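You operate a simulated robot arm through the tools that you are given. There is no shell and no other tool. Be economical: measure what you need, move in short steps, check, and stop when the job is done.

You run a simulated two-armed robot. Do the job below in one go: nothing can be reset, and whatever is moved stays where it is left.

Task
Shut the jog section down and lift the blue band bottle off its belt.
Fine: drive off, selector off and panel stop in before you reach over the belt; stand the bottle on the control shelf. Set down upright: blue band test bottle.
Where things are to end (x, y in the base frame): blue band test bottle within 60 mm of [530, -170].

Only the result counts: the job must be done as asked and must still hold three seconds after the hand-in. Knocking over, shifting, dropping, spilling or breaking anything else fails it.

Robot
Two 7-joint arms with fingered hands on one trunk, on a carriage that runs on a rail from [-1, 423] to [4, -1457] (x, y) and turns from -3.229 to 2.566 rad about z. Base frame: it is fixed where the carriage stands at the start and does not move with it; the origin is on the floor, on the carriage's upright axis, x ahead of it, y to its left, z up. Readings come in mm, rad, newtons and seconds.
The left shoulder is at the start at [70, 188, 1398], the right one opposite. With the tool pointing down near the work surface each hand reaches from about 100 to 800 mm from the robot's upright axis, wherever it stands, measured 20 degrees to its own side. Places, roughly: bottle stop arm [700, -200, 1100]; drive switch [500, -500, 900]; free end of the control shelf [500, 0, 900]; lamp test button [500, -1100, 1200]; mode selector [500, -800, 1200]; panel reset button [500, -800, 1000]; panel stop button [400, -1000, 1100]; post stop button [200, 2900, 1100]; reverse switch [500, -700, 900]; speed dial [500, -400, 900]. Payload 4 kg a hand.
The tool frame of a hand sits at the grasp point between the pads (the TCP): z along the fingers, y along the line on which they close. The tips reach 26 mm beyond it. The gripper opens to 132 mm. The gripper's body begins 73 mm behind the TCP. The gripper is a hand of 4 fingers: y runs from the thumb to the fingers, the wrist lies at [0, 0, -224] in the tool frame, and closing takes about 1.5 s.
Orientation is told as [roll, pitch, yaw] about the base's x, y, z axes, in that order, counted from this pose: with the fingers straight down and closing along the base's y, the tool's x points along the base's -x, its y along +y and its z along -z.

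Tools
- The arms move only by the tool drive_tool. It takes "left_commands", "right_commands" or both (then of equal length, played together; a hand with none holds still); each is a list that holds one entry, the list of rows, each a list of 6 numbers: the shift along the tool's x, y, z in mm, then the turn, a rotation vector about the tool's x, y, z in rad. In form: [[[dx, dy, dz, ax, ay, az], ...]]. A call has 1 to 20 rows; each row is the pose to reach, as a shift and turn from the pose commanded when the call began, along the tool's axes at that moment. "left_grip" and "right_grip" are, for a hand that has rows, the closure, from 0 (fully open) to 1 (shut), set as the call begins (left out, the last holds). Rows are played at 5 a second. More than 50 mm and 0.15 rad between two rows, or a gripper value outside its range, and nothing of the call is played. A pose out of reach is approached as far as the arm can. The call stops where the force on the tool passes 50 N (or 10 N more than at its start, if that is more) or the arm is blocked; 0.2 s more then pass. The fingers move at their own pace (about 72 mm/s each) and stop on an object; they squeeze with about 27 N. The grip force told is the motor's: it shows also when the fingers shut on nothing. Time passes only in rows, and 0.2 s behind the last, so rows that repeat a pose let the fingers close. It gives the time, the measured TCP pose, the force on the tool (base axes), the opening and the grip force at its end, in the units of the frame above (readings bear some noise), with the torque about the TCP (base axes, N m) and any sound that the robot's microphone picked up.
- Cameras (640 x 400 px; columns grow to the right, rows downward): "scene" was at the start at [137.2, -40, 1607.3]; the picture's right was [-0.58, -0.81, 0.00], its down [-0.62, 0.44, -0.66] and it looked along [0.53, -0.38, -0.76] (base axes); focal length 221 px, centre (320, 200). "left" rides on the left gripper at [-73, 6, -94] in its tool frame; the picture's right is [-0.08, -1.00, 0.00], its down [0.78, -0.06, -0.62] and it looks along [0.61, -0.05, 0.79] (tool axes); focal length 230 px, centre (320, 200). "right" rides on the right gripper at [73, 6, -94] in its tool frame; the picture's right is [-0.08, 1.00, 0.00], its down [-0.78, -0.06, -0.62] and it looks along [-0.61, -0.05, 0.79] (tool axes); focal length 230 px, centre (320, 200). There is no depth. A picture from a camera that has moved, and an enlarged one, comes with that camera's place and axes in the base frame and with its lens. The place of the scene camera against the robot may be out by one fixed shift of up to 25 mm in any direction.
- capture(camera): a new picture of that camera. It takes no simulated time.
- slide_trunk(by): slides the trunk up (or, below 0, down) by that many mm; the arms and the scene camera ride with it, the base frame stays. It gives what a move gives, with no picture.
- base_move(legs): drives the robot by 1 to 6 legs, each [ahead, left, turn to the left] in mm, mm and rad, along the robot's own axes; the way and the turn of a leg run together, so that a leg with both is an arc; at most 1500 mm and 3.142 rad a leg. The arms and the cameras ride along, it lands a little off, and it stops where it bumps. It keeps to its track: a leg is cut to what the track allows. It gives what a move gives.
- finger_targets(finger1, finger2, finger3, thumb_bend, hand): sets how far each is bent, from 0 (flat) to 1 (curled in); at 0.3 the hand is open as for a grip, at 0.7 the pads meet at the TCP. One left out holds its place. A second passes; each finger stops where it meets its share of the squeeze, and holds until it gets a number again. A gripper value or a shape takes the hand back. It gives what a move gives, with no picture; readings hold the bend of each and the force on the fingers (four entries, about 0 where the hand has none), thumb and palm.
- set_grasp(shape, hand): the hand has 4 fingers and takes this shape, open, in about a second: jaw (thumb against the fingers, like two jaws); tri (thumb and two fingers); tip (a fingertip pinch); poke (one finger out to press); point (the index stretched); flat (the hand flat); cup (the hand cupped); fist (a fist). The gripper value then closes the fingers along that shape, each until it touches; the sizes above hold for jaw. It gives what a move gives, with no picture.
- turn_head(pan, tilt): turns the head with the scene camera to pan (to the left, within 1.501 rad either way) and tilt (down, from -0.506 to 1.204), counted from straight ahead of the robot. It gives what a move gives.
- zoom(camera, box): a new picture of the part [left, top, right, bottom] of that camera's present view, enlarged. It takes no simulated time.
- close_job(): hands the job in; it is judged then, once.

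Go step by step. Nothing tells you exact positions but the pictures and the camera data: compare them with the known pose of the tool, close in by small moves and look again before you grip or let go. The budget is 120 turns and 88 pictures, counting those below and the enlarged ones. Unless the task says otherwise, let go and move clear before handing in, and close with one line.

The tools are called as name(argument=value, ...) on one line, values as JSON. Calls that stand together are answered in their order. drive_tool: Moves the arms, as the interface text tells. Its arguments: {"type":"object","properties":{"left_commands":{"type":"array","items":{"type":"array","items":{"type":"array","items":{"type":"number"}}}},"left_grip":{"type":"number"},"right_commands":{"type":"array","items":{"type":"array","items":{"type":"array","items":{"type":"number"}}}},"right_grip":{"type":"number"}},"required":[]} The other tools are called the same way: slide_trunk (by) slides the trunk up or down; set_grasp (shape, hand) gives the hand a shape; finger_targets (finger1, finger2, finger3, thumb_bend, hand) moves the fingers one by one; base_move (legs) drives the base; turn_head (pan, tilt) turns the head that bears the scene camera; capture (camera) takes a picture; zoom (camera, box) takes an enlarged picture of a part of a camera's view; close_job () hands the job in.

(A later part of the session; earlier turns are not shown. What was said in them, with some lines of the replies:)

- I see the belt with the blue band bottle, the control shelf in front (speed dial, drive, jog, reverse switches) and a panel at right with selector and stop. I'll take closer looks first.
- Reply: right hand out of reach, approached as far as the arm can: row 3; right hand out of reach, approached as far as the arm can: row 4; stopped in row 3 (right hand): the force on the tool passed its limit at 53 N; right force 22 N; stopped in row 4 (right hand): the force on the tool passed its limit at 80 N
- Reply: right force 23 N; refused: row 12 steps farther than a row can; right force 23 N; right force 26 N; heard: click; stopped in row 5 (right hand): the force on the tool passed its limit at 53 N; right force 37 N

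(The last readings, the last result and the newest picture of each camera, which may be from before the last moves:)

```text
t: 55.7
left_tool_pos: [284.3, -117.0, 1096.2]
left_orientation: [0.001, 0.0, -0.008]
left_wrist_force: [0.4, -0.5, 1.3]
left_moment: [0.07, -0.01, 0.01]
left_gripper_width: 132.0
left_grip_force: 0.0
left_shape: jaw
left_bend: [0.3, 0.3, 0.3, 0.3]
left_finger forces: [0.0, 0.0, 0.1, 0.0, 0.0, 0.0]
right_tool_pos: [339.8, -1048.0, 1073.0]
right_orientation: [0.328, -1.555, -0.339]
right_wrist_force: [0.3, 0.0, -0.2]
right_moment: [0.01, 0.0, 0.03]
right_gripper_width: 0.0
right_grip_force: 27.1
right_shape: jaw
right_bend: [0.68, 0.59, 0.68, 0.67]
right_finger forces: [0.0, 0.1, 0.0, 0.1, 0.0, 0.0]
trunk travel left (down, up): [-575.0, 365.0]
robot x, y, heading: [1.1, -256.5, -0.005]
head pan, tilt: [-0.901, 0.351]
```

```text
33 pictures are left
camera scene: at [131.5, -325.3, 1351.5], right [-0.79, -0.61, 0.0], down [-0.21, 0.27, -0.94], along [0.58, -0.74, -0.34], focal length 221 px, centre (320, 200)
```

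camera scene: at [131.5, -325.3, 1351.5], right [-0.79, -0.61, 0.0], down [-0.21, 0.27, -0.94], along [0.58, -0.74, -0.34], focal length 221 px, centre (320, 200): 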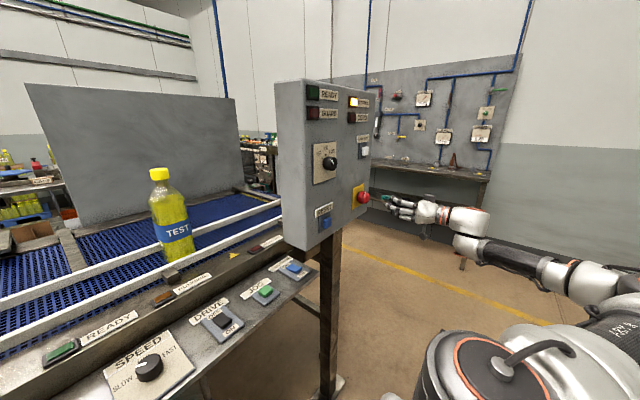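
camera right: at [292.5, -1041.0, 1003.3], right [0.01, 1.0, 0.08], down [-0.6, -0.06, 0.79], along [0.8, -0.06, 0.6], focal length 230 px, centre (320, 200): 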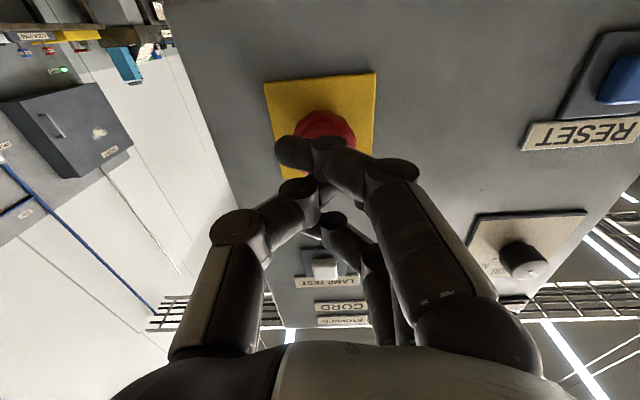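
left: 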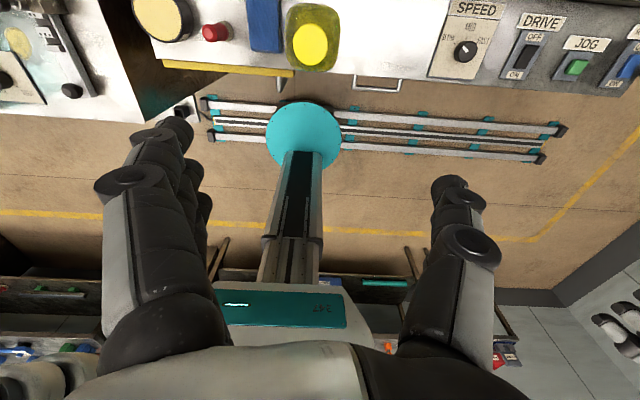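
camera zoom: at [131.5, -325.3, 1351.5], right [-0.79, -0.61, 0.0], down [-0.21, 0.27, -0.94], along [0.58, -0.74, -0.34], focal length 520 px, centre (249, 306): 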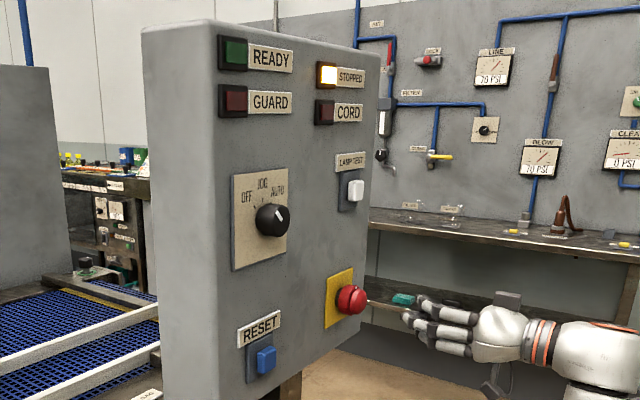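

base_move(legs=[[0, 250, 0]])

drive_tool(right_commands=[[[0, 40, 0, 0, 0, 0], [0, 80, 0, 0, 0, 0], [-15, 120, 0, 0, 0, 0], [-30, 160, 0, 0, 0, 0], [-45, 200, 30, 0, 0, 0], [-45, 230, 65, 0, 0, 0], [-45, 255, 100, 0, 0, 0], [-45, 280, 140, 0, 0, 0], [-45, 290, 180, 0, 0, 0], [-45, 294, 220, 0, 0, 0]]], left_commands=[[[0, 0, -20, 0, 0, 0], [0, 0, -40, 0, 0, 0], [0, 0, -60, 0, 0, 0], [0, 0, -80, 0, 0, 0], [0, 0, -100, 0, 0, 0], [0, 0, -120, 0, 0, 0], [0, 0, -140, 0, 0, 0], [0, 0, -140, 0, 0, 0], [0, 0, -140, 0, 0, 0], [0, 0, -140, 0, 0, 0]]], right_grip=0)

turn_head(pan=-0.5, tilt=0.4)

capture(camera="scene")

capture(camera="right")

```text
t: 57.6
left_tool_pos: [283.6, 134.3, 1096.6]
left_orientation: [0.001, 0.001, -0.014]
left_wrist_force: [0.7, 0.2, -0.7]
left_moment: [0.03, -0.01, 0.0]
left_gripper_width: 131.9
left_grip_force: 0.2
left_shape: jaw
left_bend: [0.3, 0.3, 0.3, 0.3]
left_finger forces: [0.0, 0.1, 0.0, 0.1, 0.1, 0.0]
right_tool_pos: [335.8, -796.7, 1074.2]
right_orientation: [0.34, -1.551, -0.352]
right_wrist_force: [0.5, 0.7, 0.4]
right_moment: [0.02, 0.0, 0.01]
right_gripper_width: 0.0
right_grip_force: 27.2
right_shape: jaw
right_bend: [0.68, 0.59, 0.68, 0.67]
right_finger forces: [0.0, 0.1, 0.0, 0.0, 0.0, 0.0]
trunk travel left (down, up): [-575.0, 365.0]
robot x, y, heading: [1.4, -4.9, -0.018]
head pan, tilt: [-0.901, 0.351]
```

```text
refused: row 5 steps farther than a row can; nothing moved
```

```text
t: 58.5
left_tool_pos: [283.3, 133.7, 1096.5]
left_orientation: [0.001, 0.001, -0.015]
left_wrist_force: [0.3, 0.3, -0.9]
left_moment: [-0.03, 0.03, 0.0]
left_gripper_width: 131.8
left_grip_force: 0.1
left_shape: jaw
left_bend: [0.3, 0.3, 0.3, 0.3]
left_finger forces: [0.1, 0.0, 0.1, 0.0, 0.0, 0.0]
right_tool_pos: [336.1, -796.2, 1072.7]
right_orientation: [0.351, -1.551, -0.364]
right_wrist_force: [0.6, -0.8, 0.2]
right_moment: [-0.01, 0.0, -0.01]
right_gripper_width: 0.0
right_grip_force: 26.8
right_shape: jaw
right_bend: [0.68, 0.59, 0.68, 0.67]
right_finger forces: [0.1, 0.0, 0.0, 0.0, 0.0, 0.1]
trunk travel left (down, up): [-575.0, 365.0]
robot x, y, heading: [1.8, -2.9, -0.018]
head pan, tilt: [-0.499, 0.4]
```

```text
32 pictures are left
camera scene: at [154.3, -45.2, 1346.9], right [-0.49, -0.87, 0.0], down [-0.34, 0.19, -0.92], along [0.8, -0.45, -0.39], focal length 221 px, centre (320, 200)
```

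scene: 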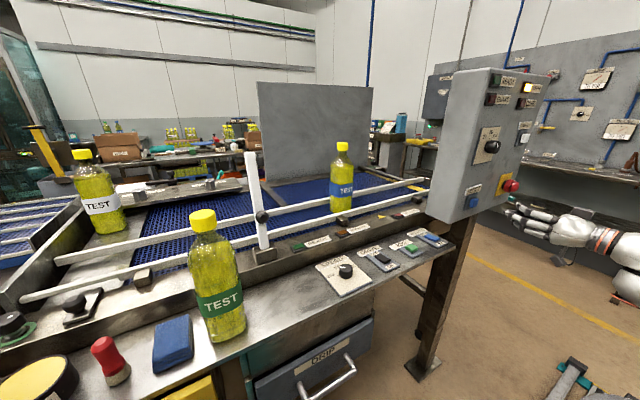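

```text
31 pictures are left
camera right: at [241.8, -788.6, 1001.9], right [0.02, 1.0, 0.08], down [-0.6, -0.06, 0.8], along [0.8, -0.06, 0.6], focal length 230 px, centre (320, 200)
```

right: 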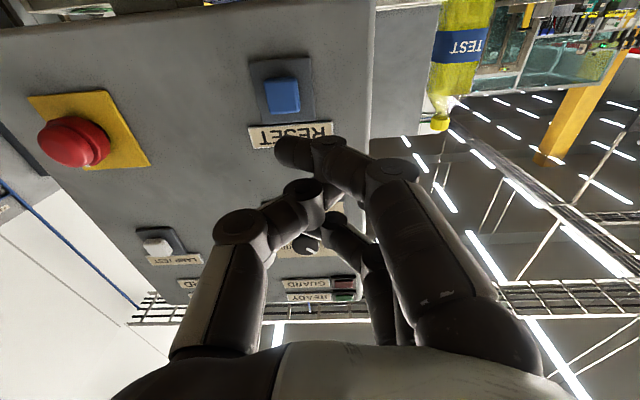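

drive_tool(right_commands=[[[0, 45, 0, 0, 0, 0], [0, 90, 0, 0, 0, 0], [-10, 135, 0, 0, 0, 0], [-20, 180, 0, 0, 0, 0], [-30, 225, 0, 0, 0, 0], [-37, 270, 0, 0, 0, 0], [-37, 280, 40, 0, 0, 0], [-37, 287, 80, 0, 0, 0], [-37, 292, 120, 0, 0, 0], [-37, 292, 160, 0, 0, 0], [-37, 292, 200, 0, 0, 0], [-37, 292, 230, 0, 0, 0]]], left_commands=[[[0, 0, -20, 0, 0, 0], [0, 0, -40, 0, 0, 0], [0, 0, -60, 0, 0, 0], [0, 0, -80, 0, 0, 0], [0, 0, -100, 0, 0, 0], [0, 0, -120, 0, 0, 0], [0, 0, -140, 0, 0, 0], [0, 0, -140, 0, 0, 0], [0, 0, -140, 0, 0, 0], [0, 0, -140, 0, 0, 0], [0, 0, -140, 0, 0, 0], [0, 0, -140, 0, 0, 0]]], right_grip=0)

capture(camera="scene")

capture(camera="right")

```text
t: 61.0
left_tool_pos: [283.8, 134.3, 1236.2]
left_orientation: [-0.002, 0.001, -0.014]
left_wrist_force: [0.9, 0.4, -0.1]
left_moment: [-0.01, 0.0, 0.01]
left_gripper_width: 131.7
left_grip_force: 0.1
left_shape: jaw
left_bend: [0.3, 0.3, 0.3, 0.3]
left_finger forces: [0.0, 0.1, 0.0, 0.1, 0.1, 0.0]
right_tool_pos: [571.8, -506.0, 1108.4]
right_orientation: [0.362, -1.551, -0.377]
right_wrist_force: [0.9, 0.3, 0.5]
right_moment: [-0.08, 0.03, -0.03]
right_gripper_width: 131.9
right_grip_force: 0.0
right_shape: jaw
right_bend: [0.3, 0.3, 0.3, 0.3]
right_finger forces: [0.0, 0.0, 0.1, 0.0, 0.0, 0.0]
trunk travel left (down, up): [-575.0, 365.0]
robot x, y, heading: [0.0, -4.0, -0.017]
head pan, tilt: [-0.499, 0.4]
```

```text
30 pictures are left
camera scene: at [155.3, -45.0, 1346.8], right [-0.49, -0.87, 0.0], down [-0.34, 0.19, -0.92], along [0.8, -0.45, -0.39], focal length 221 px, centre (320, 200)
```

scene: 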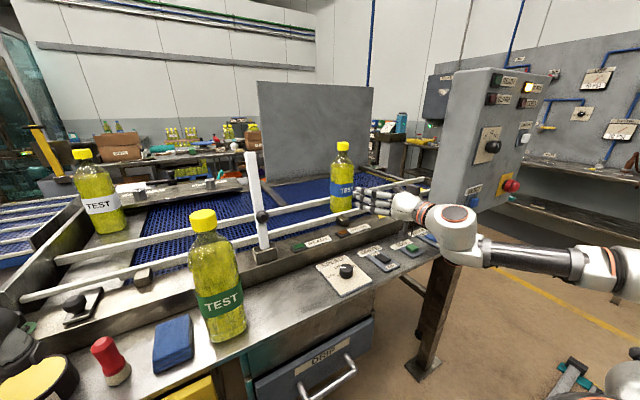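

```text
29 pictures are left
camera right: at [478.4, -498.2, 1036.3], right [0.02, 1.0, 0.08], down [-0.6, -0.06, 0.8], along [0.8, -0.07, 0.6], focal length 230 px, centre (320, 200)
```

right: 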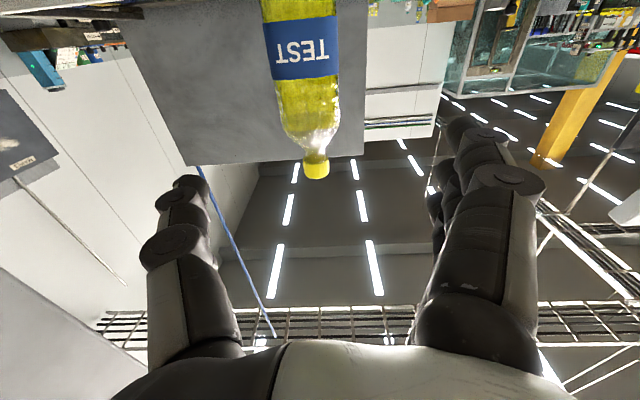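

drive_tool(right_commands=[[[0, -10, 40, 0, 0, 0], [2, -20, 80, 0, 0, 0], [2, -21, 110, 0, 0, 0]]])

capture(camera="right")

zoom(camera="scene", box=[280, 130, 450, 260])

```text
t: 61.9
left_tool_pos: [282.6, 135.1, 1235.4]
left_orientation: [0.0, 0.001, -0.013]
left_wrist_force: [1.2, 0.3, -0.2]
left_moment: [0.02, 0.03, -0.02]
left_gripper_width: 132.2
left_grip_force: 0.0
left_shape: jaw
left_bend: [0.3, 0.3, 0.3, 0.3]
left_finger forces: [0.0, 0.1, 0.0, 0.0, 0.0, 0.0]
right_tool_pos: [684.5, -528.5, 1102.4]
right_orientation: [0.305, -1.552, -0.321]
right_wrist_force: [-0.6, 0.2, 0.5]
right_moment: [-0.06, 0.02, 0.02]
right_gripper_width: 131.9
right_grip_force: 0.2
right_shape: jaw
right_bend: [0.3, 0.3, 0.3, 0.3]
right_finger forces: [0.1, 0.1, 0.0, 0.1, 0.0, 0.0]
trunk travel left (down, up): [-575.0, 365.0]
robot x, y, heading: [-0.6, -5.1, -0.015]
head pan, tilt: [-0.499, 0.4]
```

```text
28 pictures are left
camera right: at [589.5, -521.1, 1031.0], right [0.02, 1.0, 0.08], down [-0.6, -0.06, 0.8], along [0.8, -0.06, 0.6], focal length 230 px, centre (320, 200)
```

right: 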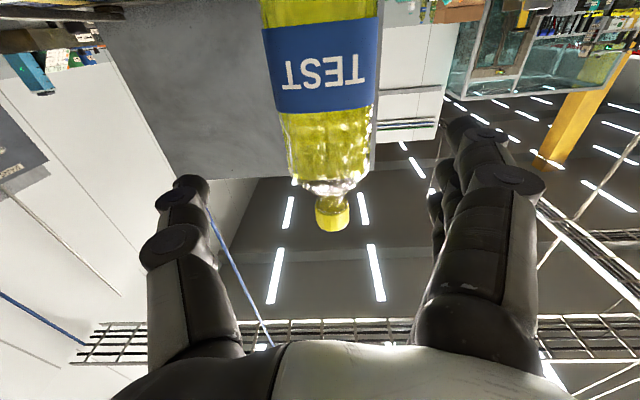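

```text
3.08 times, centred on (365, 195) of scene
camera zoom: at [155.7, -44.5, 1346.8], right [-0.49, -0.87, 0.0], down [-0.34, 0.19, -0.92], along [0.8, -0.45, -0.39], focal length 680 px, centre (182, 215)
```

zoom: 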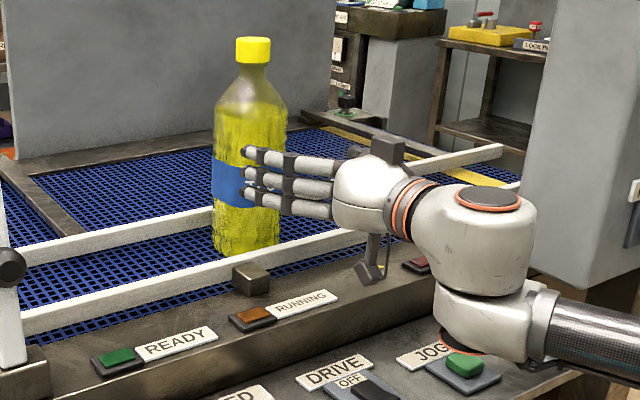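

drive_tool(right_commands=[[[-4, 2, 25, 0, 0, 0], [-5, 4, 50, 0, 0, 0], [-5, 4, 70, 0, 0, 0], [-5, 4, 82, 0, 0, 0]]])

capture(camera="right")

zoom(camera="scene", box=[280, 130, 450, 260])

```text
t: 62.9
left_tool_pos: [282.9, 133.8, 1234.8]
left_orientation: [0.0, 0.0, -0.015]
left_wrist_force: [1.4, -0.2, 0.3]
left_moment: [0.0, 0.01, 0.03]
left_gripper_width: 132.1
left_grip_force: 0.1
left_shape: jaw
left_bend: [0.3, 0.3, 0.3, 0.3]
left_finger forces: [0.1, 0.1, 0.0, 0.0, 0.0, 0.0]
right_tool_pos: [766.3, -528.9, 1106.0]
right_orientation: [0.33, -1.551, -0.347]
right_wrist_force: [0.3, 0.3, 0.2]
right_moment: [-0.01, 0.01, 0.0]
right_gripper_width: 131.7
right_grip_force: 0.1
right_shape: jaw
right_bend: [0.3, 0.3, 0.3, 0.3]
right_finger forces: [0.0, 0.0, 0.1, 0.0, 0.1, 0.0]
trunk travel left (down, up): [-575.0, 365.0]
robot x, y, heading: [0.9, -5.1, -0.018]
head pan, tilt: [-0.499, 0.4]
```

```text
26 pictures are left
camera right: at [670.7, -520.7, 1035.0], right [0.02, 1.0, 0.08], down [-0.6, -0.06, 0.8], along [0.8, -0.06, 0.6], focal length 230 px, centre (320, 200)
```

right: 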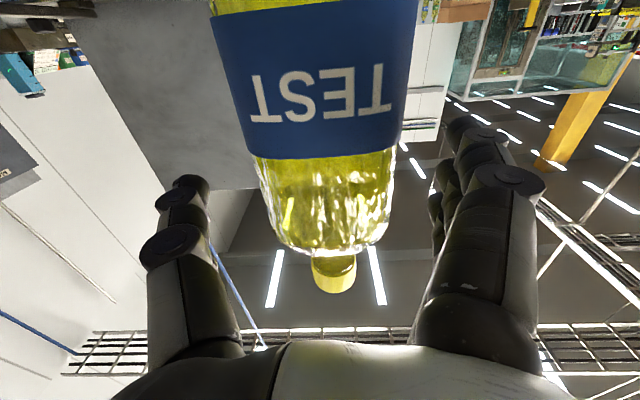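

```text
3.08 times, centred on (365, 195) of scene
camera zoom: at [155.0, -44.7, 1346.8], right [-0.49, -0.87, 0.0], down [-0.34, 0.19, -0.92], along [0.8, -0.45, -0.39], focal length 680 px, centre (182, 215)
```

zoom: 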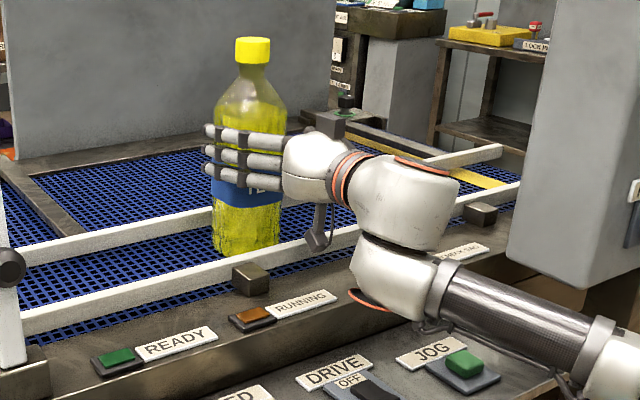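

drive_tool(right_commands=[[[0, 1, 5, 0, 0, 0], [0, 2, 6, 0, 0, 0], [0, 2, 6, 0, 0, 0], [0, 2, 6, 0, 0, 0], [0, 2, 6, 0, 0, 0], [0, 2, 6, 0, 0, 0], [0, 2, 6, 0, 0, 0], [0, 2, 6, 0, 0, 0], [0, 2, 6, 0, 0, 0]]], right_grip=1)

capture(camera="right")

```text
t: 64.8
left_tool_pos: [283.1, 134.4, 1235.9]
left_orientation: [-0.001, 0.001, -0.014]
left_wrist_force: [0.3, -0.1, -0.3]
left_moment: [-0.04, -0.02, 0.01]
left_gripper_width: 131.9
left_grip_force: 0.0
left_shape: jaw
left_bend: [0.3, 0.3, 0.3, 0.3]
left_finger forces: [0.0, 0.0, 0.1, 0.1, 0.1, 0.0]
right_tool_pos: [769.8, -526.2, 1107.1]
right_orientation: [0.322, -1.551, -0.339]
right_wrist_force: [-1.8, 1.7, -0.3]
right_moment: [0.03, 0.02, 0.06]
right_gripper_width: 72.5
right_grip_force: 27.2
right_shape: jaw
right_bend: [0.72, 0.72, 0.72, 0.7]
right_finger forces: [7.8, 7.9, 7.8, 0.0, 22.0, 0.0]
trunk travel left (down, up): [-575.0, 365.0]
robot x, y, heading: [-0.1, -5.9, -0.01]
head pan, tilt: [-0.499, 0.4]
```

```text
24 pictures are left
camera right: at [675.2, -518.6, 1036.2], right [0.02, 1.0, 0.08], down [-0.6, -0.06, 0.8], along [0.8, -0.06, 0.6], focal length 230 px, centre (320, 200)
```

right: 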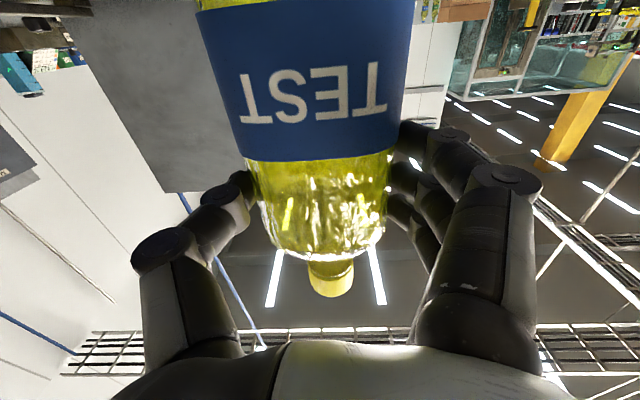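

Gripped at 72 mm with even finger forces. Next I lift 110 mm.

drive_tool(right_commands=[[[-10, 0, 0, 0, 0, 0], [-25, 0, 0, 0, 0, 0], [-45, 0, 0, 0, 0, 0], [-65, 0, 0, 0, 0, 0], [-85, 0, 0, 0, 0, 0], [-110, 0, 0, 0, 0, 0]]])

capture(camera="scene")

```text
t: 66.2
left_tool_pos: [283.4, 133.2, 1235.6]
left_orientation: [-0.002, 0.0, -0.015]
left_wrist_force: [-0.4, 0.9, 0.8]
left_moment: [-0.01, 0.0, 0.0]
left_gripper_width: 131.8
left_grip_force: 0.1
left_shape: jaw
left_bend: [0.3, 0.3, 0.3, 0.3]
left_finger forces: [0.0, 0.0, 0.1, 0.0, 0.0, 0.0]
right_tool_pos: [771.9, -528.1, 1217.1]
right_orientation: [0.314, -1.551, -0.329]
right_wrist_force: [-0.9, -0.9, -8.9]
right_moment: [0.05, 0.31, -0.02]
right_gripper_width: 72.1
right_grip_force: 26.8
right_shape: jaw
right_bend: [0.72, 0.72, 0.72, 0.7]
right_finger forces: [9.0, 6.9, 6.4, 0.2, 22.9, 0.0]
trunk travel left (down, up): [-575.0, 365.0]
robot x, y, heading: [0.0, -2.0, -0.016]
head pan, tilt: [-0.499, 0.4]
```

```text
23 pictures are left
camera scene: at [155.3, -45.1, 1346.8], right [-0.49, -0.87, 0.0], down [-0.34, 0.19, -0.92], along [0.8, -0.45, -0.39], focal length 221 px, centre (320, 200)
```

scene: 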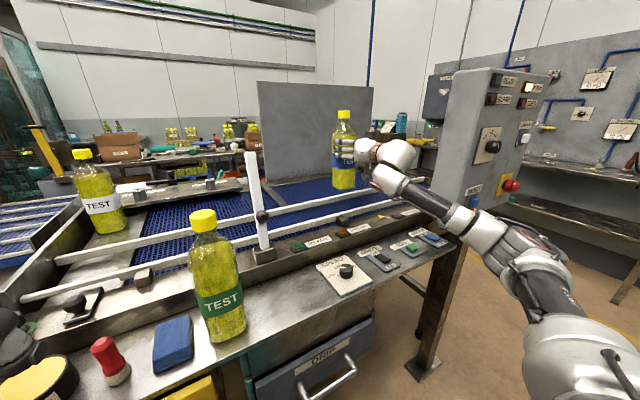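

drive_tool(right_commands=[[[0, 0, -40, 0, 0, 0], [0, 5, -80, 0, 0, 0], [0, 15, -120, 0, 0, 0], [0, 30, -160, 0, 0, 0], [0, 50, -200, 0, 0, 0], [0, 70, -240, 0, 0, 0]]])

capture(camera="scene")

```text
t: 67.7
left_tool_pos: [281.8, 134.8, 1236.1]
left_orientation: [0.001, -0.001, -0.013]
left_wrist_force: [-0.3, 0.5, 0.7]
left_moment: [0.0, -0.02, 0.05]
left_gripper_width: 132.0
left_grip_force: 0.0
left_shape: jaw
left_bend: [0.3, 0.3, 0.3, 0.3]
left_finger forces: [0.1, 0.0, 0.0, 0.0, 0.0, 0.0]
right_tool_pos: [531.7, -451.1, 1220.7]
right_orientation: [0.334, -1.554, -0.349]
right_wrist_force: [0.1, -0.1, -8.2]
right_moment: [-0.03, 0.24, -0.01]
right_gripper_width: 71.3
right_grip_force: 27.3
right_shape: jaw
right_bend: [0.72, 0.72, 0.72, 0.7]
right_finger forces: [8.5, 6.5, 7.0, 0.0, 22.1, 0.0]
trunk travel left (down, up): [-575.0, 365.0]
robot x, y, heading: [-0.9, -5.9, -0.016]
head pan, tilt: [-0.499, 0.4]
```

```text
22 pictures are left
camera scene: at [153.0, -44.2, 1347.1], right [-0.49, -0.87, 0.0], down [-0.34, 0.19, -0.92], along [0.8, -0.45, -0.39], focal length 221 px, centre (320, 200)
```

scene: 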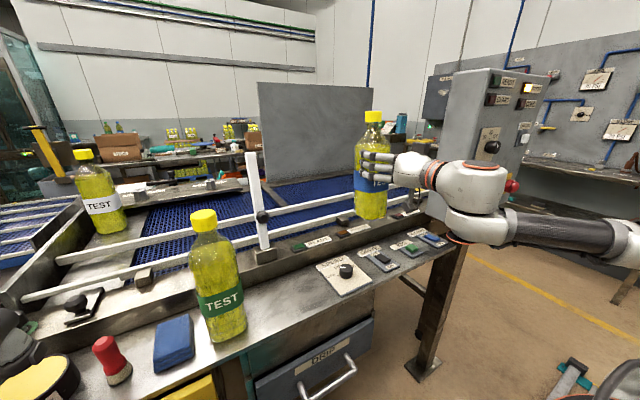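

base_move(legs=[[0, 263, 0.016]])

turn_head(pan=-0.8, tilt=0.6)

capture(camera="scene")

capture(camera="left")

```text
t: 69.5
left_tool_pos: [280.3, 400.5, 1235.7]
left_orientation: [0.003, -0.001, -0.001]
left_wrist_force: [-0.3, -0.4, -0.1]
left_moment: [0.0, -0.05, 0.04]
left_gripper_width: 131.7
left_grip_force: 0.1
left_shape: jaw
left_bend: [0.3, 0.3, 0.3, 0.3]
left_finger forces: [0.1, 0.1, 0.1, 0.0, 0.0, 0.0]
right_tool_pos: [542.1, -184.8, 1218.3]
right_orientation: [0.374, -1.552, -0.378]
right_wrist_force: [0.0, 0.7, -8.8]
right_moment: [0.01, 0.24, -0.01]
right_gripper_width: 71.5
right_grip_force: 27.1
right_shape: jaw
right_bend: [0.72, 0.72, 0.72, 0.7]
right_finger forces: [8.4, 6.7, 6.6, 0.0, 22.2, 0.0]
trunk travel left (down, up): [-575.0, 365.0]
robot x, y, heading: [-2.1, 260.0, -0.005]
head pan, tilt: [-0.499, 0.4]
```

```text
t: 70.3
left_tool_pos: [280.2, 401.2, 1235.0]
left_orientation: [0.001, 0.001, -0.002]
left_wrist_force: [0.4, 0.4, 0.3]
left_moment: [0.01, 0.0, 0.01]
left_gripper_width: 131.9
left_grip_force: 0.0
left_shape: jaw
left_bend: [0.3, 0.3, 0.3, 0.3]
left_finger forces: [0.0, 0.0, 0.0, 0.0, 0.0, 0.1]
right_tool_pos: [540.9, -183.6, 1219.4]
right_orientation: [0.342, -1.55, -0.343]
right_wrist_force: [-0.6, 0.0, -7.1]
right_moment: [0.03, 0.25, 0.01]
right_gripper_width: 71.6
right_grip_force: 27.1
right_shape: jaw
right_bend: [0.72, 0.72, 0.72, 0.7]
right_finger forces: [8.3, 6.8, 6.6, 0.0, 22.0, 0.0]
trunk travel left (down, up): [-575.0, 365.0]
robot x, y, heading: [1.8, 259.7, 0.001]
head pan, tilt: [-0.799, 0.6]
```

```text
21 pictures are left
camera scene: at [135.7, 200.8, 1328.6], right [-0.72, -0.7, 0.0], down [-0.39, 0.4, -0.82], along [0.58, -0.59, -0.57], focal length 221 px, centre (320, 200)
```

scene: 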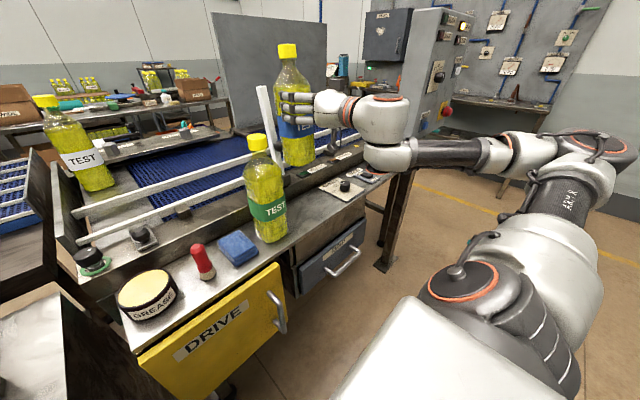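

```text
20 pictures are left
camera left: at [355.2, 406.9, 1328.7], right [0.08, -1.0, 0.0], down [-0.78, -0.06, 0.62], along [-0.62, -0.05, -0.79], focal length 230 px, centre (320, 200)
```

left: 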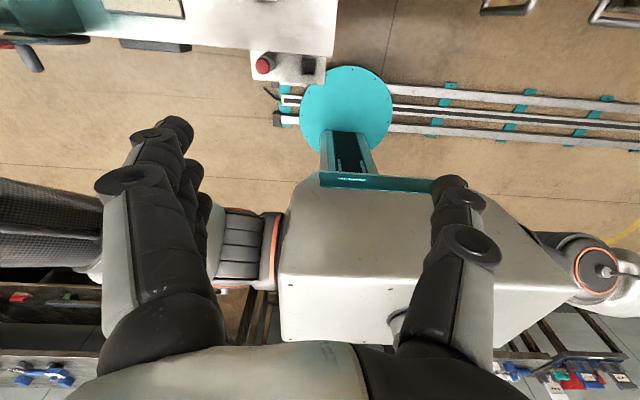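

drive_tool(right_commands=[[[0, 0, -10, 0, 0, 0], [25, 0, -10, 0, 0, 0], [50, 0, -10, 0, 0, 0], [75, 0, -10, 0, 0, 0], [100, 0, -10, 0, 0, 0], [115, 0, -10, 0, 0, 0]]])

zoom(camera="scene", box=[220, 60, 400, 260])

```text
t: 71.7
left_tool_pos: [281.1, 400.9, 1235.1]
left_orientation: [0.0, 0.0, -0.001]
left_wrist_force: [-0.6, 0.0, -0.2]
left_moment: [0.0, -0.01, 0.0]
left_gripper_width: 131.7
left_grip_force: 0.1
left_shape: jaw
left_bend: [0.3, 0.3, 0.3, 0.3]
left_finger forces: [0.0, 0.0, 0.0, 0.0, 0.0, 0.1]
right_tool_pos: [527.6, -183.6, 1105.5]
right_orientation: [0.353, -1.55, -0.355]
right_wrist_force: [-0.1, 0.3, -8.4]
right_moment: [0.01, 0.23, 0.0]
right_gripper_width: 71.1
right_grip_force: 26.9
right_shape: jaw
right_bend: [0.72, 0.72, 0.72, 0.7]
right_finger forces: [7.9, 6.6, 6.7, 0.0, 21.7, 0.0]
trunk travel left (down, up): [-575.0, 365.0]
robot x, y, heading: [-2.7, 258.1, -0.002]
head pan, tilt: [-0.799, 0.6]
```

```text
2.00 times, centred on (310, 160) of scene
camera zoom: at [135.5, 200.6, 1328.6], right [-0.72, -0.7, 0.0], down [-0.39, 0.41, -0.82], along [0.57, -0.59, -0.57], focal length 442 px, centre (340, 280)
```

zoom: 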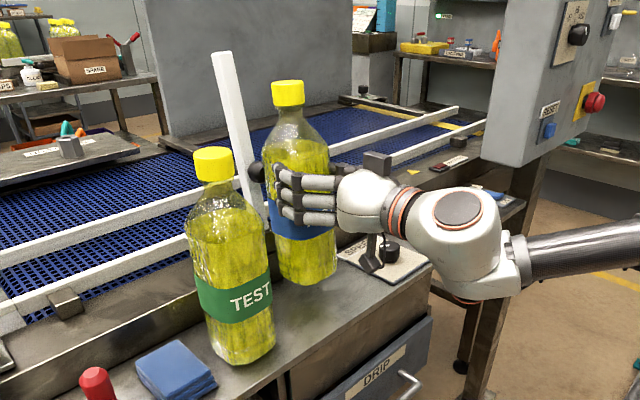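

drive_tool(right_commands=[[[5, 0, 0, 0, 0, 0], [10, 0, 0, 0, 0, 0], [14, 0, 0, 0, 0, 0], [18, 0, 0, 0, 0, 0], [21, 0, 0, 0, 0, 0], [24, 0, 0, 0, 0, 0]]])

zoom(camera="scene", box=[220, 60, 400, 260])

```text
t: 73.1
left_tool_pos: [280.3, 400.8, 1236.6]
left_orientation: [0.0, -0.001, 0.0]
left_wrist_force: [-0.2, -0.5, 0.2]
left_moment: [-0.01, -0.01, 0.01]
left_gripper_width: 131.9
left_grip_force: 0.1
left_shape: jaw
left_bend: [0.3, 0.3, 0.3, 0.3]
left_finger forces: [0.0, 0.0, 0.0, 0.1, 0.0, 0.1]
right_tool_pos: [529.1, -183.7, 1079.2]
right_orientation: [0.334, -1.549, -0.336]
right_wrist_force: [0.5, 0.4, -8.2]
right_moment: [-0.02, 0.26, -0.03]
right_gripper_width: 71.4
right_grip_force: 26.6
right_shape: jaw
right_bend: [0.72, 0.72, 0.72, 0.7]
right_finger forces: [8.2, 6.5, 6.5, 0.0, 21.5, 0.0]
trunk travel left (down, up): [-575.0, 365.0]
robot x, y, heading: [-2.7, 260.6, 0.005]
head pan, tilt: [-0.799, 0.6]
```

```text
2.00 times, centred on (310, 160) of scene
camera zoom: at [135.6, 200.6, 1328.5], right [-0.72, -0.7, 0.0], down [-0.39, 0.41, -0.82], along [0.57, -0.59, -0.57], focal length 442 px, centre (340, 280)
```

zoom: 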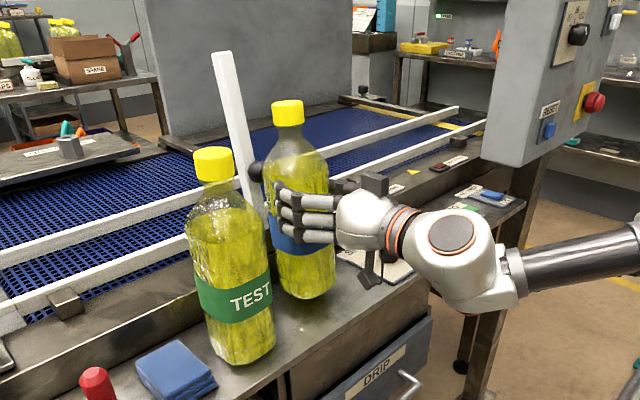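

drive_tool(right_commands=[[[3, 0, 0, 0, 0, 0], [5, 0, 0, 0, 0, 0], [7, 0, 0, 0, 0, 0], [9, 0, 0, 0, 0, 0], [11, 0, 0, 0, 0, 0], [12, 0, 0, 0, 0, 0]]])

```text
t: 74.5
left_tool_pos: [279.3, 401.1, 1236.2]
left_orientation: [0.0, 0.001, 0.0]
left_wrist_force: [0.1, -0.1, -0.3]
left_moment: [0.04, 0.02, 0.03]
left_gripper_width: 131.7
left_grip_force: 0.0
left_shape: jaw
left_bend: [0.3, 0.3, 0.3, 0.3]
left_finger forces: [0.1, 0.0, 0.1, 0.0, 0.0, 0.0]
right_tool_pos: [529.4, -182.9, 1069.5]
right_orientation: [0.365, -1.548, -0.367]
right_wrist_force: [-0.3, -0.3, -8.2]
right_moment: [0.0, 0.25, 0.01]
right_gripper_width: 71.1
right_grip_force: 27.4
right_shape: jaw
right_bend: [0.72, 0.72, 0.72, 0.7]
right_finger forces: [8.2, 6.6, 6.6, 0.0, 21.6, 0.0]
trunk travel left (down, up): [-575.0, 365.0]
robot x, y, heading: [-0.6, 256.1, -0.002]
head pan, tilt: [-0.799, 0.6]
```

drive_tool(right_commands=[[[2, 0, 0, 0, 0, 0], [4, 0, 0, 0, 0, 0], [6, 0, 0, 0, 0, 0], [8, 0, 0, 0, 0, 0], [10, 0, 0, 0, 0, 0]]])

zoom(camera="scene", box=[220, 60, 400, 260])

```text
t: 75.7
left_tool_pos: [278.8, 401.3, 1236.0]
left_orientation: [0.0, 0.0, 0.001]
left_wrist_force: [0.2, -0.5, -0.1]
left_moment: [-0.01, -0.01, 0.0]
left_gripper_width: 131.8
left_grip_force: 0.0
left_shape: jaw
left_bend: [0.3, 0.3, 0.3, 0.3]
left_finger forces: [0.0, 0.1, 0.0, 0.0, 0.1, 0.0]
right_tool_pos: [525.6, -183.2, 1061.4]
right_orientation: [0.341, -1.555, -0.345]
right_wrist_force: [-1.8, -0.5, 1.2]
right_moment: [0.06, 0.04, -0.01]
right_gripper_width: 71.5
right_grip_force: 26.7
right_shape: jaw
right_bend: [0.72, 0.72, 0.72, 0.7]
right_finger forces: [8.3, 6.8, 7.0, 0.0, 22.5, 0.0]
trunk travel left (down, up): [-575.0, 365.0]
robot x, y, heading: [2.1, 262.2, 0.004]
head pan, tilt: [-0.799, 0.6]
```

```text
2.00 times, centred on (310, 160) of scene
camera zoom: at [134.0, 201.5, 1328.9], right [-0.72, -0.7, 0.0], down [-0.39, 0.4, -0.83], along [0.58, -0.59, -0.56], focal length 442 px, centre (340, 280)
```

zoom: 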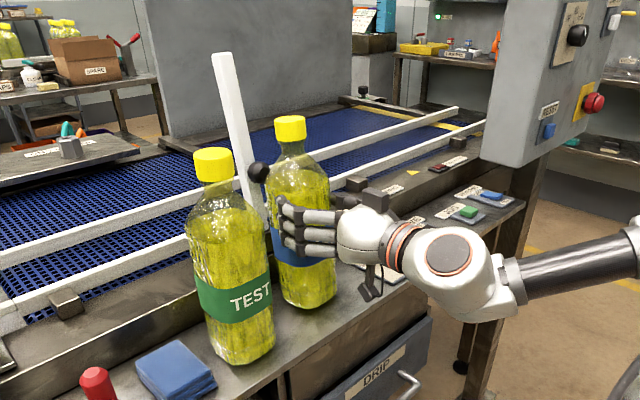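

drive_tool(right_commands=[[[0, 0, 0, 0, 0, 0], [0, 0, 0, 0, 0, 0], [0, 0, 0, 0, 0, 0], [0, 0, 0, 0, 0, 0], [0, 0, 0, 0, 0, 0], [0, 0, 0, 0, 0, 0]]], right_grip=0)

capture(camera="right")

zoom(camera="scene", box=[220, 60, 400, 260])

```text
t: 77.1
left_tool_pos: [279.7, 401.6, 1235.1]
left_orientation: [0.002, -0.001, -0.001]
left_wrist_force: [-1.0, -0.4, 0.6]
left_moment: [0.04, 0.01, 0.02]
left_gripper_width: 131.8
left_grip_force: 0.1
left_shape: jaw
left_bend: [0.3, 0.3, 0.3, 0.3]
left_finger forces: [0.0, 0.1, 0.0, 0.0, 0.0, 0.0]
right_tool_pos: [527.4, -182.1, 1060.1]
right_orientation: [0.331, -1.553, -0.333]
right_wrist_force: [0.5, -0.1, 0.7]
right_moment: [0.03, 0.03, 0.03]
right_gripper_width: 131.8
right_grip_force: 0.0
right_shape: jaw
right_bend: [0.3, 0.3, 0.3, 0.3]
right_finger forces: [0.1, 0.0, 0.1, 0.1, 0.1, 0.0]
trunk travel left (down, up): [-575.0, 365.0]
robot x, y, heading: [0.3, 260.2, -0.003]
head pan, tilt: [-0.799, 0.6]
```

```text
16 pictures are left
camera right: at [431.9, -176.5, 988.9], right [0.0, 1.0, 0.08], down [-0.6, -0.06, 0.8], along [0.8, -0.05, 0.6], focal length 230 px, centre (320, 200)
```

right: 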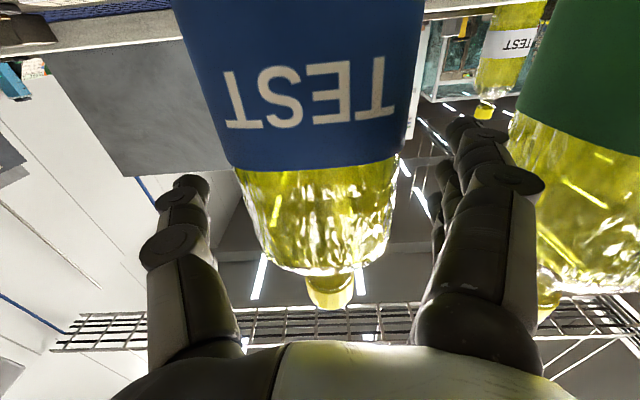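

```text
2.00 times, centred on (310, 160) of scene
camera zoom: at [134.7, 201.4, 1328.7], right [-0.72, -0.7, 0.0], down [-0.39, 0.4, -0.83], along [0.58, -0.59, -0.56], focal length 442 px, centre (340, 280)
```

zoom: 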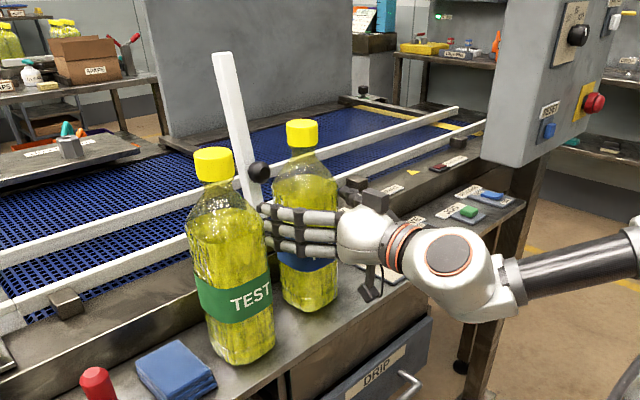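

drive_tool(right_commands=[[[0, 0, -20, 0, 0, 0], [0, 0, -45, 0, 0, 0], [0, 0, -70, 0, 0, 0], [0, 0, -95, 0, 0, 0], [0, 0, -120, 0, 0, 0], [0, 0, -150, 0, 0, 0]]])

capture(camera="scene")

capture(camera="right")

```text
t: 78.5
left_tool_pos: [278.5, 404.3, 1235.9]
left_orientation: [-0.004, -0.002, 0.001]
left_wrist_force: [-0.6, 0.3, 0.5]
left_moment: [-0.06, -0.05, 0.01]
left_gripper_width: 131.9
left_grip_force: 0.0
left_shape: jaw
left_bend: [0.3, 0.3, 0.3, 0.3]
left_finger forces: [0.0, 0.0, 0.1, 0.1, 0.1, 0.1]
right_tool_pos: [383.5, -195.3, 1059.8]
right_orientation: [0.115, -1.556, -0.115]
right_wrist_force: [0.1, 0.4, -0.8]
right_moment: [-0.01, -0.01, -0.06]
right_gripper_width: 132.1
right_grip_force: 0.0
right_shape: jaw
right_bend: [0.3, 0.3, 0.3, 0.3]
right_finger forces: [0.1, 0.0, 0.1, 0.0, 0.0, 0.0]
right hand out of reach, approached as far as the arm can: row 5, 6
trunk travel left (down, up): [-575.0, 365.0]
robot x, y, heading: [0.5, 256.0, 0.001]
head pan, tilt: [-0.799, 0.6]
```

```text
14 pictures are left
camera scene: at [132.6, 204.8, 1329.0], right [-0.72, -0.7, 0.0], down [-0.39, 0.4, -0.83], along [0.58, -0.59, -0.56], focal length 221 px, centre (320, 200)
```

scene: 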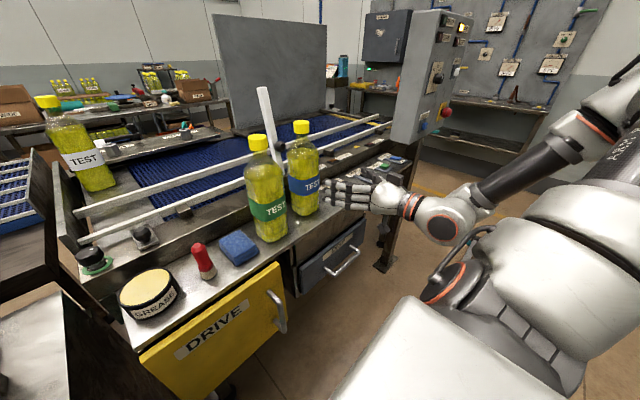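

```text
13 pictures are left
camera right: at [288.8, -189.9, 988.4], right [0.0, 1.0, 0.08], down [-0.6, -0.06, 0.79], along [0.8, -0.05, 0.6], focal length 230 px, centre (320, 200)
```

right: 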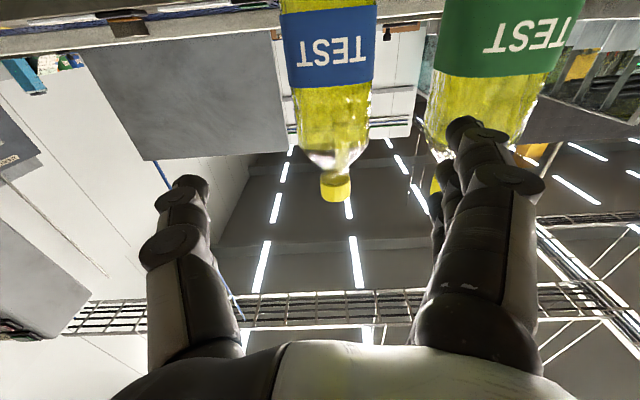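

zoom(camera="scene", box=[350, 0, 480, 190])

```text
2.11 times, centred on (415, 95) of scene
camera zoom: at [132.6, 204.8, 1329.0], right [-0.72, -0.7, 0.0], down [-0.39, 0.4, -0.83], along [0.58, -0.59, -0.56], focal length 465 px, centre (120, 421)
```

zoom: 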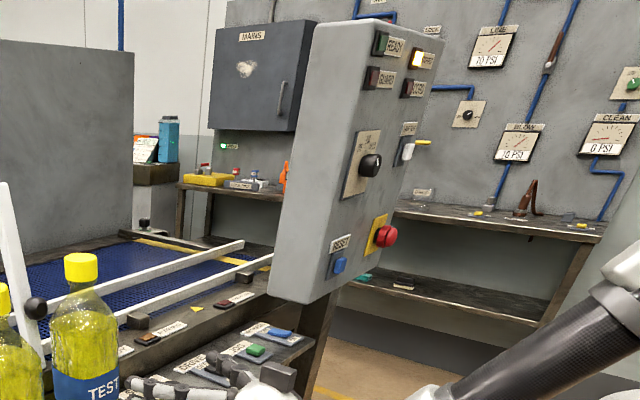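

The bottle stands upright on the shelf, the STOPPED lamp is lit, and the hand is clear, so I am handing in.

close_job()

```text
The job is handed in.
```

The job is handed in. The jog section is shut down: drive off, selector off and panel stop in, all before I reached over the belt. The blue band bottle stands upright on the control shelf at about [525, -185], within 60 mm of the target.
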